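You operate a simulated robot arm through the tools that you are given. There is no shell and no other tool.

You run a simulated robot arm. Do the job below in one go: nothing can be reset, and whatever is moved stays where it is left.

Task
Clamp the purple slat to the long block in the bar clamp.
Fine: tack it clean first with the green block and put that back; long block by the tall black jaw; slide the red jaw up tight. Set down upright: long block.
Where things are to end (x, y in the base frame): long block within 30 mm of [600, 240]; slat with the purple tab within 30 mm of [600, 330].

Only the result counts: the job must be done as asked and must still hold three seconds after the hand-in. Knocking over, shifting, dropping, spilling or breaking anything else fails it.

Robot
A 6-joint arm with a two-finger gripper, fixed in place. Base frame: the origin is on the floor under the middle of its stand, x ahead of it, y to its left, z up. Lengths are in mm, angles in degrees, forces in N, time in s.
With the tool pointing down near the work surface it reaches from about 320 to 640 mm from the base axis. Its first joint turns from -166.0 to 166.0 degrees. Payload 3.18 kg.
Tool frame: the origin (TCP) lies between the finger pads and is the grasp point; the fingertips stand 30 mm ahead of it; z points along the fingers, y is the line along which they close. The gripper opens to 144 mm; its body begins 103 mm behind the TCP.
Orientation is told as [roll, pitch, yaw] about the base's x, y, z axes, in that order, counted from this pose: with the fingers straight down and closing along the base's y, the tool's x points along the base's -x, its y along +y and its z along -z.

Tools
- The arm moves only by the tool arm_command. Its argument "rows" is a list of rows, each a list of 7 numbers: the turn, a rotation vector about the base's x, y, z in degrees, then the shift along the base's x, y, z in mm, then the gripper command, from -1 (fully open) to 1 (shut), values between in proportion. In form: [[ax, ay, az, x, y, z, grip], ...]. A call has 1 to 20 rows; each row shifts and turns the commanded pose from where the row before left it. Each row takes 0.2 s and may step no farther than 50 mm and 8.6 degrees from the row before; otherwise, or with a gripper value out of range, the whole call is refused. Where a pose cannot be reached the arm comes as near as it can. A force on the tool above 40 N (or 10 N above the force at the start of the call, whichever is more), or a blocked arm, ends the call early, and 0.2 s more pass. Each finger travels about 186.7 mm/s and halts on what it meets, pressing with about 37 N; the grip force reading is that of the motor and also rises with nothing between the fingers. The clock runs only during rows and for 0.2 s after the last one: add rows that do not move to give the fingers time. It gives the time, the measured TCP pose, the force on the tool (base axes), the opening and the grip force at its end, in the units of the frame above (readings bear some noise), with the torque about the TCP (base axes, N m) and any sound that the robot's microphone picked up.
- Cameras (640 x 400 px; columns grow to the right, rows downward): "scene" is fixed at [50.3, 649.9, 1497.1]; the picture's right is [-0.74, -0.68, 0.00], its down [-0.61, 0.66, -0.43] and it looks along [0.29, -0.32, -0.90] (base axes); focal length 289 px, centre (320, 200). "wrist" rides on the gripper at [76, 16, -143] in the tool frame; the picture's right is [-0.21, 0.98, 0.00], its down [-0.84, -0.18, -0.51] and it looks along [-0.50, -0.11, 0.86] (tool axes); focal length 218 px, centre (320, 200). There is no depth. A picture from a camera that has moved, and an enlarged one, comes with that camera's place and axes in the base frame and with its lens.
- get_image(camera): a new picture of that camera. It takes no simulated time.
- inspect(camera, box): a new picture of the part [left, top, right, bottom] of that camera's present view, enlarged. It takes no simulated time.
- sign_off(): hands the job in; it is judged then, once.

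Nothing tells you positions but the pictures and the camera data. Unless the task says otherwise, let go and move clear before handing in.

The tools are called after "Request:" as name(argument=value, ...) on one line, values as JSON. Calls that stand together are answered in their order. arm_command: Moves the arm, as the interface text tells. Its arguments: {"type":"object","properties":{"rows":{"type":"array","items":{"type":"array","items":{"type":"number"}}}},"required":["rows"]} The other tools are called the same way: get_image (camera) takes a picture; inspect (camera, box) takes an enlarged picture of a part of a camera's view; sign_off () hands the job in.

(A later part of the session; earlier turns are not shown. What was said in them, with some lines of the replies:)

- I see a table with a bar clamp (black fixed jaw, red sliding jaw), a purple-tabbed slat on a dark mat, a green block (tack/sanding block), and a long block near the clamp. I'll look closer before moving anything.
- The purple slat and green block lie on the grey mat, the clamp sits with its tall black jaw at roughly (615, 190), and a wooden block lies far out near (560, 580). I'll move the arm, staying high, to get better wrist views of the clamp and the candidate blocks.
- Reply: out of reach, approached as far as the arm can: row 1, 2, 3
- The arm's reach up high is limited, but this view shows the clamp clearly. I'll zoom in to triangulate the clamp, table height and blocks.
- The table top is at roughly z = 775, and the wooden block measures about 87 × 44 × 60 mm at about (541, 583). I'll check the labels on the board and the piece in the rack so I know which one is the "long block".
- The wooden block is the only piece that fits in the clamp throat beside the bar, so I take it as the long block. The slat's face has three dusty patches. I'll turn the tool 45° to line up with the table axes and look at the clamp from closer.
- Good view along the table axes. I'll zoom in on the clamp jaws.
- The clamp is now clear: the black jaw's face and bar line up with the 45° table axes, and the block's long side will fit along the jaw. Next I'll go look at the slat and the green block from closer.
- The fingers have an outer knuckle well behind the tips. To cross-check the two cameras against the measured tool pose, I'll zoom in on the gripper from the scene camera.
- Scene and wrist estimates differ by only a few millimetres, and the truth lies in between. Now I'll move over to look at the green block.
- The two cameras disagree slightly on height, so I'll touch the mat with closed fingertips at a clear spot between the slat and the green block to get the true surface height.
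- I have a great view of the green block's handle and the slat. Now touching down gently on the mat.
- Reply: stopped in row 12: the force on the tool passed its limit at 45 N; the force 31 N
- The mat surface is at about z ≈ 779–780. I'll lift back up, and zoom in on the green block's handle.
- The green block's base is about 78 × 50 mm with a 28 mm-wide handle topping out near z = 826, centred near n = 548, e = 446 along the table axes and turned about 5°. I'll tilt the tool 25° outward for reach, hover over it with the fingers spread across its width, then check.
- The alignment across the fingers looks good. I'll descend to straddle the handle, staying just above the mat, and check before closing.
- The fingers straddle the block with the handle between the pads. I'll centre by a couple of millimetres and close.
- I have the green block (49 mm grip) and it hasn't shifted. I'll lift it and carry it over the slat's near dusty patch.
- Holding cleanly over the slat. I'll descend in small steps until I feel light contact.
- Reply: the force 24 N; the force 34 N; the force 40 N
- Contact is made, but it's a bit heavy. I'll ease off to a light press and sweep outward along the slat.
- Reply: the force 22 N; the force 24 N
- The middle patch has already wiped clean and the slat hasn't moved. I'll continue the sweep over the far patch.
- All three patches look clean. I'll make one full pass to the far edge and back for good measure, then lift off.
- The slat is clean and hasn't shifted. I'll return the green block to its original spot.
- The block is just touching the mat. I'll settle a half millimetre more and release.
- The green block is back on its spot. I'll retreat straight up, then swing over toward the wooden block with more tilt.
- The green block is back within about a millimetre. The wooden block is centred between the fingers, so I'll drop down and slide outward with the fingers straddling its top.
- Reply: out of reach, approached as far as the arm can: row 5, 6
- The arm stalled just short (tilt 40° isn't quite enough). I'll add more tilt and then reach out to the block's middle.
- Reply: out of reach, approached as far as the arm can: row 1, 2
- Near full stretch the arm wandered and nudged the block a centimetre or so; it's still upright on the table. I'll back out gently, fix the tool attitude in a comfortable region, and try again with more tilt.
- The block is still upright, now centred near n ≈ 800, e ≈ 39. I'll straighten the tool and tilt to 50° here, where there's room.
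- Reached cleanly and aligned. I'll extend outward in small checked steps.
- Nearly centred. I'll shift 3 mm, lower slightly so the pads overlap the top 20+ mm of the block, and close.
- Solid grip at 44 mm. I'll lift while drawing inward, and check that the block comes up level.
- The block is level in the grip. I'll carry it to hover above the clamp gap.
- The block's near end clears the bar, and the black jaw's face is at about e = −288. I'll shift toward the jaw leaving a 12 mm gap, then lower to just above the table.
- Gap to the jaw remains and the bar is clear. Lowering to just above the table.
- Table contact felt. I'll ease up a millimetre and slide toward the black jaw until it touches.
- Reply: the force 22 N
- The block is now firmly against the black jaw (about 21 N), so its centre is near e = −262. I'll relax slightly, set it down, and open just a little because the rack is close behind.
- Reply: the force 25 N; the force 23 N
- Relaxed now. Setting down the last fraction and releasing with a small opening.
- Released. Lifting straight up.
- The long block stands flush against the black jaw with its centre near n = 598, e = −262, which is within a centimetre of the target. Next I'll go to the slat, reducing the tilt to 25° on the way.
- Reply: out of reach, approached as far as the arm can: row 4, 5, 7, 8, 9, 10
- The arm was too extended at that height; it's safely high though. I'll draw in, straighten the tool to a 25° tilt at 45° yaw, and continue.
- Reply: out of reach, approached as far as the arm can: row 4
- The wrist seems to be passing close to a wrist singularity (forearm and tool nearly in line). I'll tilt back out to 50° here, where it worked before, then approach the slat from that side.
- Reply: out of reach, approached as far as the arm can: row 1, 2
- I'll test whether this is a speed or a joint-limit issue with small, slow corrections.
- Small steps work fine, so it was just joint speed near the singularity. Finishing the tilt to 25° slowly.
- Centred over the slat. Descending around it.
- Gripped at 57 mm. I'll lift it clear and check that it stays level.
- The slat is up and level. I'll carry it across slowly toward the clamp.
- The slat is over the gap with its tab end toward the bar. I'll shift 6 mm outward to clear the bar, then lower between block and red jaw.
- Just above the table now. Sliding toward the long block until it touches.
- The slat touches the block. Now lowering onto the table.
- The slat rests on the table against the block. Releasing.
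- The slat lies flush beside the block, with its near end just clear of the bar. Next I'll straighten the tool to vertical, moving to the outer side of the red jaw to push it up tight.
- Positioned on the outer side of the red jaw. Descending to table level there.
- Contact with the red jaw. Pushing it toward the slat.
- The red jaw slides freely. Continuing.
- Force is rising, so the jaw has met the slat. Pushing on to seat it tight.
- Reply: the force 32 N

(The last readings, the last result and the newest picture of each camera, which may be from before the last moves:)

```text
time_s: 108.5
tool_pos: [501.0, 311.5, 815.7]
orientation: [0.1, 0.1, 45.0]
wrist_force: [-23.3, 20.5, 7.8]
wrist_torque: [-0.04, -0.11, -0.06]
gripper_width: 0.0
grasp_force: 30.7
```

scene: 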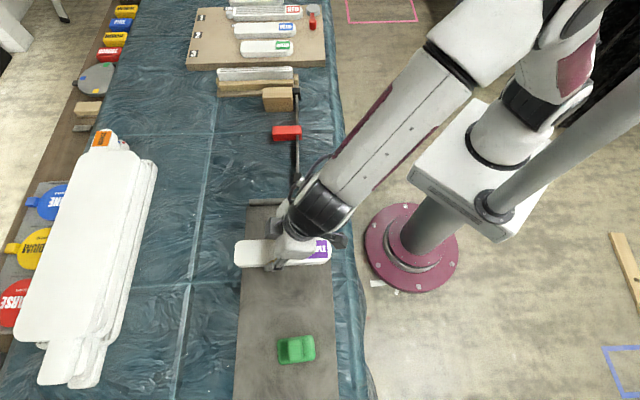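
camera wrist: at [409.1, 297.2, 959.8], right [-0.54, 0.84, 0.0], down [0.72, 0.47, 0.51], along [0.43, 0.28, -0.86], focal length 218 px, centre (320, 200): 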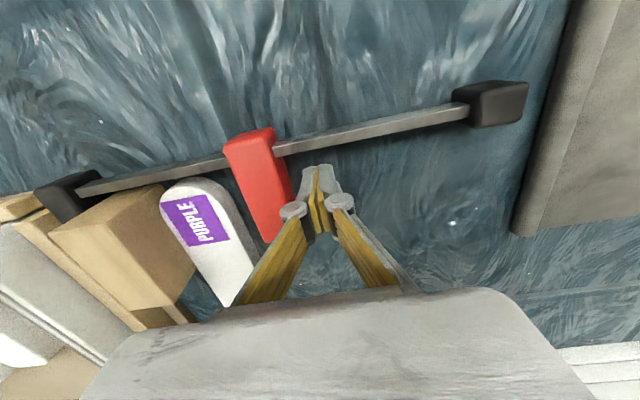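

About 31 N of push: tight against the stack. I'll look before backing off.

Request:
inspect(camera="wrist", box=[100, 90, 400, 290])

Request:
inspect(camera="scene", box=[200, 60, 350, 160])

```text
2.00 times, centred on (250, 190) of wrist
camera zoom: at [436.3, 270.4, 960.0], right [-0.54, 0.84, 0.0], down [0.72, 0.47, 0.51], along [0.42, 0.28, -0.86], focal length 436 px, centre (460, 220)
```

zoom: 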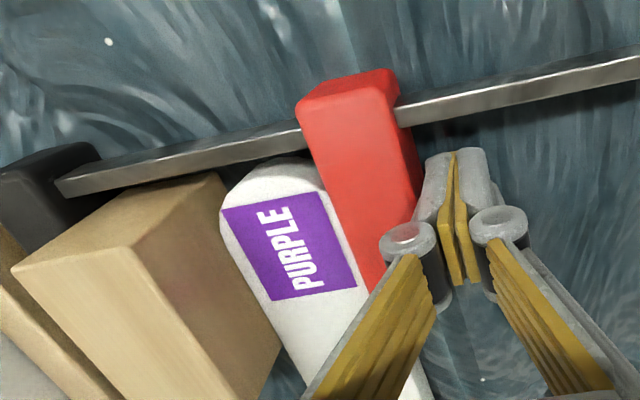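

```text
4.00 times, centred on (275, 110) of scene
camera zoom: at [50.3, 649.9, 1497.1], right [-0.74, -0.68, 0.0], down [-0.61, 0.66, -0.43], along [0.29, -0.32, -0.9], focal length 1154 px, centre (500, 560)
```

zoom: 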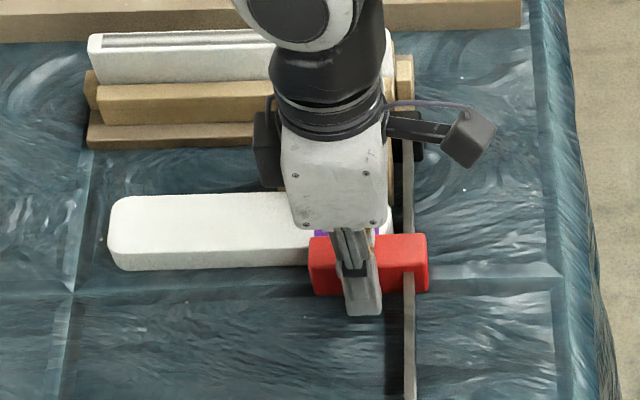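

The stack is closed up. Backing the fingers away from the jaw and lifting clear.

Request:
arm_command(rows=[[0, 0, 0, -1.4, 1.4, 0, 1], [0, 0, 0, -3.5, 3.5, 0, 1], [0, 0, 0, -10, 10, 0, 1], [0, 0, 0, -14, 14, 0, 1], [0, 0, 0, 0, 0, 20, 1], [0, 0, 0, 0, 0, 25, 1], [0, 0, 0, 0, 0, 20, 1], [0, 0, 0, -20, 5, 0, 1], [0, 0, 0, -20, 5, 0, 1], [0, 0, 0, 0, 0, 0, 1]])

Request:
get_image(camera="wrist")

Request:
inspect(camera="scene", box=[200, 60, 330, 150])

```text
time_s: 110.7
tool_pos: [434.1, 348.6, 878.8]
orientation: [0.0, 0.0, 45.0]
wrist_force: [1.6, 0.1, -0.3]
wrist_torque: [-0.01, -0.01, -0.04]
gripper_width: 0.1
grasp_force: 30.4
```

```text
taken
camera wrist: at [368.8, 309.5, 1023.0], right [-0.54, 0.84, 0.0], down [0.72, 0.47, 0.51], along [0.43, 0.28, -0.86], focal length 218 px, centre (320, 200)
```

wrist: 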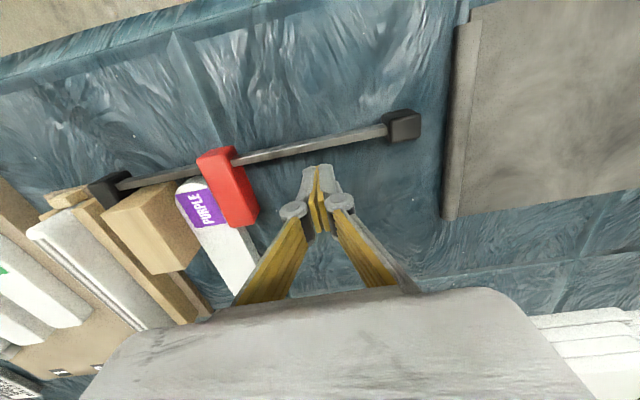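

```text
4.44 times, centred on (265, 105) of scene
camera zoom: at [50.3, 649.9, 1497.1], right [-0.74, -0.68, 0.0], down [-0.61, 0.66, -0.43], along [0.29, -0.32, -0.9], focal length 1283 px, centre (564, 622)
```

zoom: 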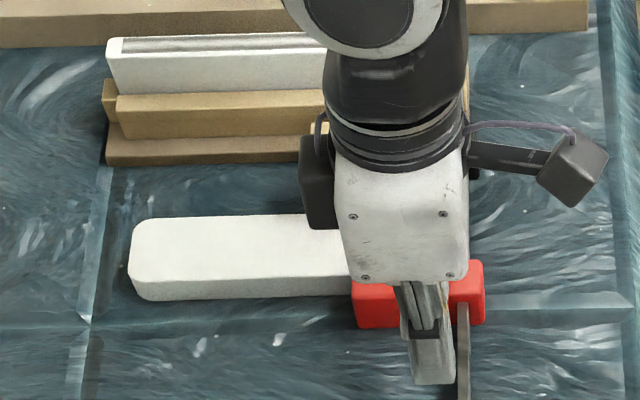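

Request:
arm_command(rows=[[0, 0, 0, -24.2, -3, 6, 1], [0, 0, 0, -24.2, -3, 6, 1], [0, 0, 0, -24.2, -3, 6, 1], [0, 0, 0, -24.2, -3, 6, 1], [0, 0, 0, -24.2, -3, 6, 0.5], [0, 0, 0, -24.2, -3, 6, 0], [0, 0, 0, -24.2, -3, 6, -0.5], [0, 0, 0, -24.2, -3, 6, -0.5], [0, 0, 0, 0, 0, 0, -0.5]])

Request:
get_image(camera="scene")

Request:
inspect(camera="scene", box=[200, 60, 330, 150])

Request:
get_image(camera="wrist")

```text
time_s: 112.7
tool_pos: [240.3, 324.3, 930.6]
orientation: [0.0, 0.0, 45.0]
wrist_force: [-0.3, 0.4, 0.6]
wrist_torque: [-0.03, -0.02, 0.04]
gripper_width: 107.7
grasp_force: 0.0
```

```text
taken
```

scene: 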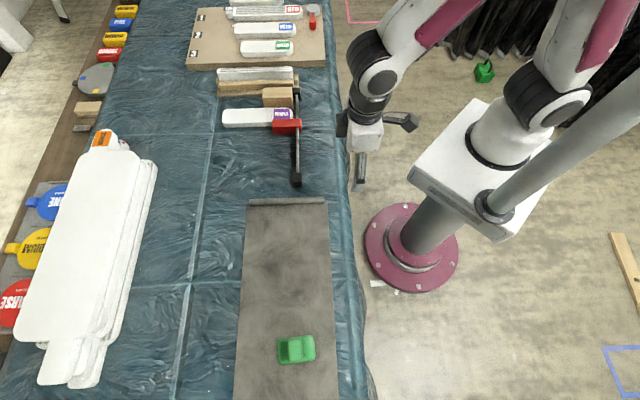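

```text
4.44 times, centred on (265, 105) of scene
camera zoom: at [50.3, 649.9, 1497.1], right [-0.74, -0.68, 0.0], down [-0.61, 0.66, -0.43], along [0.29, -0.32, -0.9], focal length 1283 px, centre (564, 622)
```

zoom: 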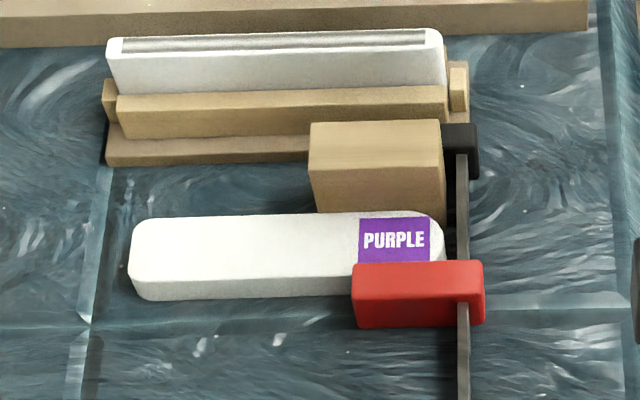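

```text
taken
camera wrist: at [174.4, 284.0, 1074.3], right [-0.54, 0.84, 0.0], down [0.72, 0.47, 0.51], along [0.43, 0.28, -0.86], focal length 218 px, centre (320, 200)
```

wrist: 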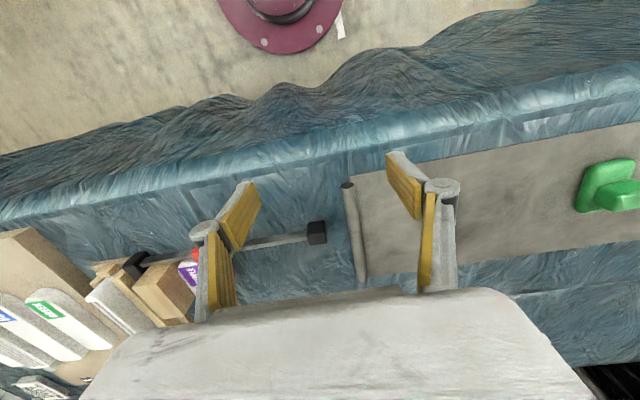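

Everything is released and clear. I'll do a final close check of the clamp contact and of the other objects.

Request:
inspect(camera="scene", box=[255, 80, 315, 140])

Request:
inspect(camera="scene", box=[250, 310, 350, 380])

Request:
inspect(camera="scene", box=[170, 50, 350, 200])

```text
6.67 times, centred on (285, 110) of scene
camera zoom: at [50.3, 649.9, 1497.1], right [-0.74, -0.68, 0.0], down [-0.61, 0.66, -0.43], along [0.29, -0.32, -0.9], focal length 1924 px, centre (553, 800)
```

zoom: 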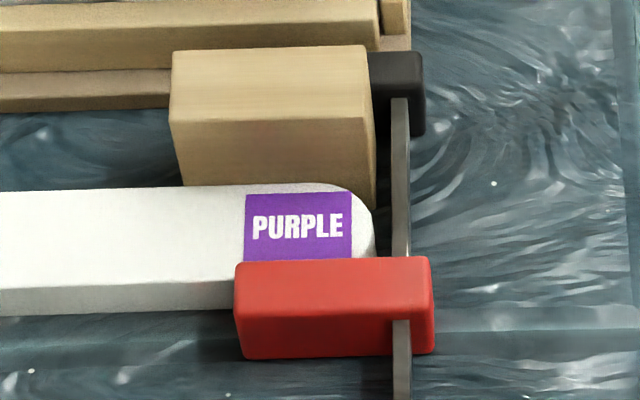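

```text
5.71 times, centred on (300, 345) of scene
camera zoom: at [50.3, 649.9, 1497.1], right [-0.74, -0.68, 0.0], down [-0.61, 0.66, -0.43], along [0.29, -0.32, -0.9], focal length 1649 px, centre (434, -629)
```

zoom: 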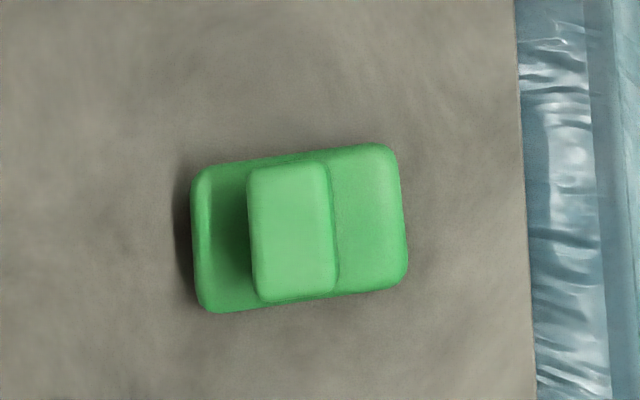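

```text
2.67 times, centred on (260, 125) of scene
camera zoom: at [50.3, 649.9, 1497.1], right [-0.74, -0.68, 0.0], down [-0.61, 0.66, -0.43], along [0.29, -0.32, -0.9], focal length 770 px, centre (480, 400)
```

zoom: 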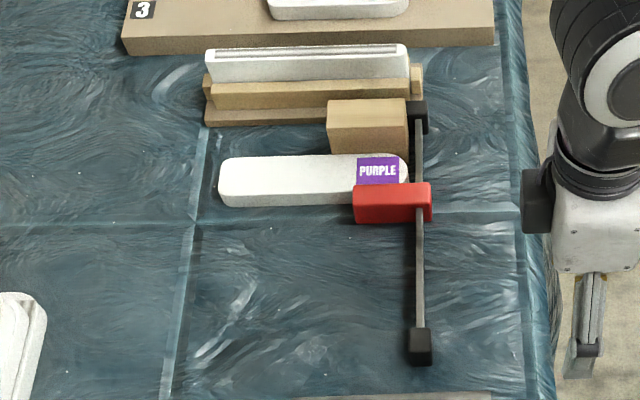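

Everything looks in place. One last wrist-camera look along the clamp to confirm there are no gaps.

Request:
arm_command(rows=[[0, 0, 0, 31.8, -27.1, 2, -0.5], [0, 0, 0, 31.8, -27.1, 2, -0.5], [0, 0, 0, 31.8, -27.1, 2, -0.5], [0, 0, 0, 31.8, -27.1, 2, -0.5], [0, 0, 0, 31.8, -27.1, 2, -0.5], [0, 0, 0, 31.8, -27.1, 2, -0.5], [0, 0, 0, 0, 0, 0, -0.5]])

Request:
get_image(camera="wrist")

Request:
inspect(camera="wrist", box=[250, 150, 410, 290])

```text
time_s: 114.2
tool_pos: [430.5, 161.6, 943.5]
orientation: [0.0, 0.0, 45.0]
wrist_force: [0.1, 0.9, 0.1]
wrist_torque: [-0.01, 0.05, 0.0]
gripper_width: 108.1
grasp_force: 0.0
```

```text
taken
camera wrist: at [365.3, 120.9, 1086.7], right [-0.54, 0.84, 0.0], down [0.72, 0.47, 0.51], along [0.43, 0.28, -0.86], focal length 218 px, centre (320, 200)
```

wrist: 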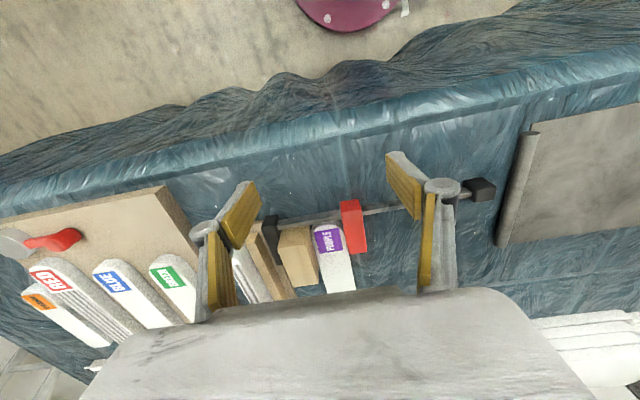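

```text
2.86 times, centred on (330, 220) of wrist
camera zoom: at [365.3, 120.9, 1086.7], right [-0.54, 0.84, 0.0], down [0.72, 0.47, 0.51], along [0.43, 0.28, -0.86], focal length 624 px, centre (291, 143)
```

zoom: 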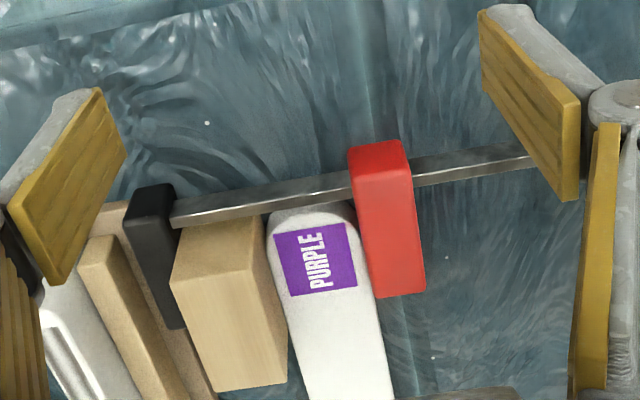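

The black jaw, long block, slat and red jaw are in contact in a line. The slat is clean, the green block is back on its spot, and the gripper is open and well clear. Handing in.

Request:
sign_off()

```text
The job is handed in.
```

The purple slat is clamped against the long block in the bar clamp, and I've handed the job in. No result has come back yet.

- **Slat:** I wiped all three dusty patches clean with the green block. It ended at about [618, 319], roughly 21 mm from its target. That is inside the 30 mm limit, but it's the closest call of the placements.
- **Long block:** I took this to be the plain wooden block. It stands upright against the tall black jaw at about [609, 238], roughly 9 mm from its target. I nudged it about a centimetre while reaching for it; it stayed upright.
- **Red jaw:** I pushed it up until it pressed the slat and block against the black jaw with about 31 N. It stayed put when I backed away.
- **Green block:** It is back within about a millimetre of where it started.

In the last pictures the black jaw, block, slat and red jaw show no visible gaps, and nothing else near the clamp looks moved. These positions come from the camera pictures and the arm's own readings, so allow a few millimetres either way.
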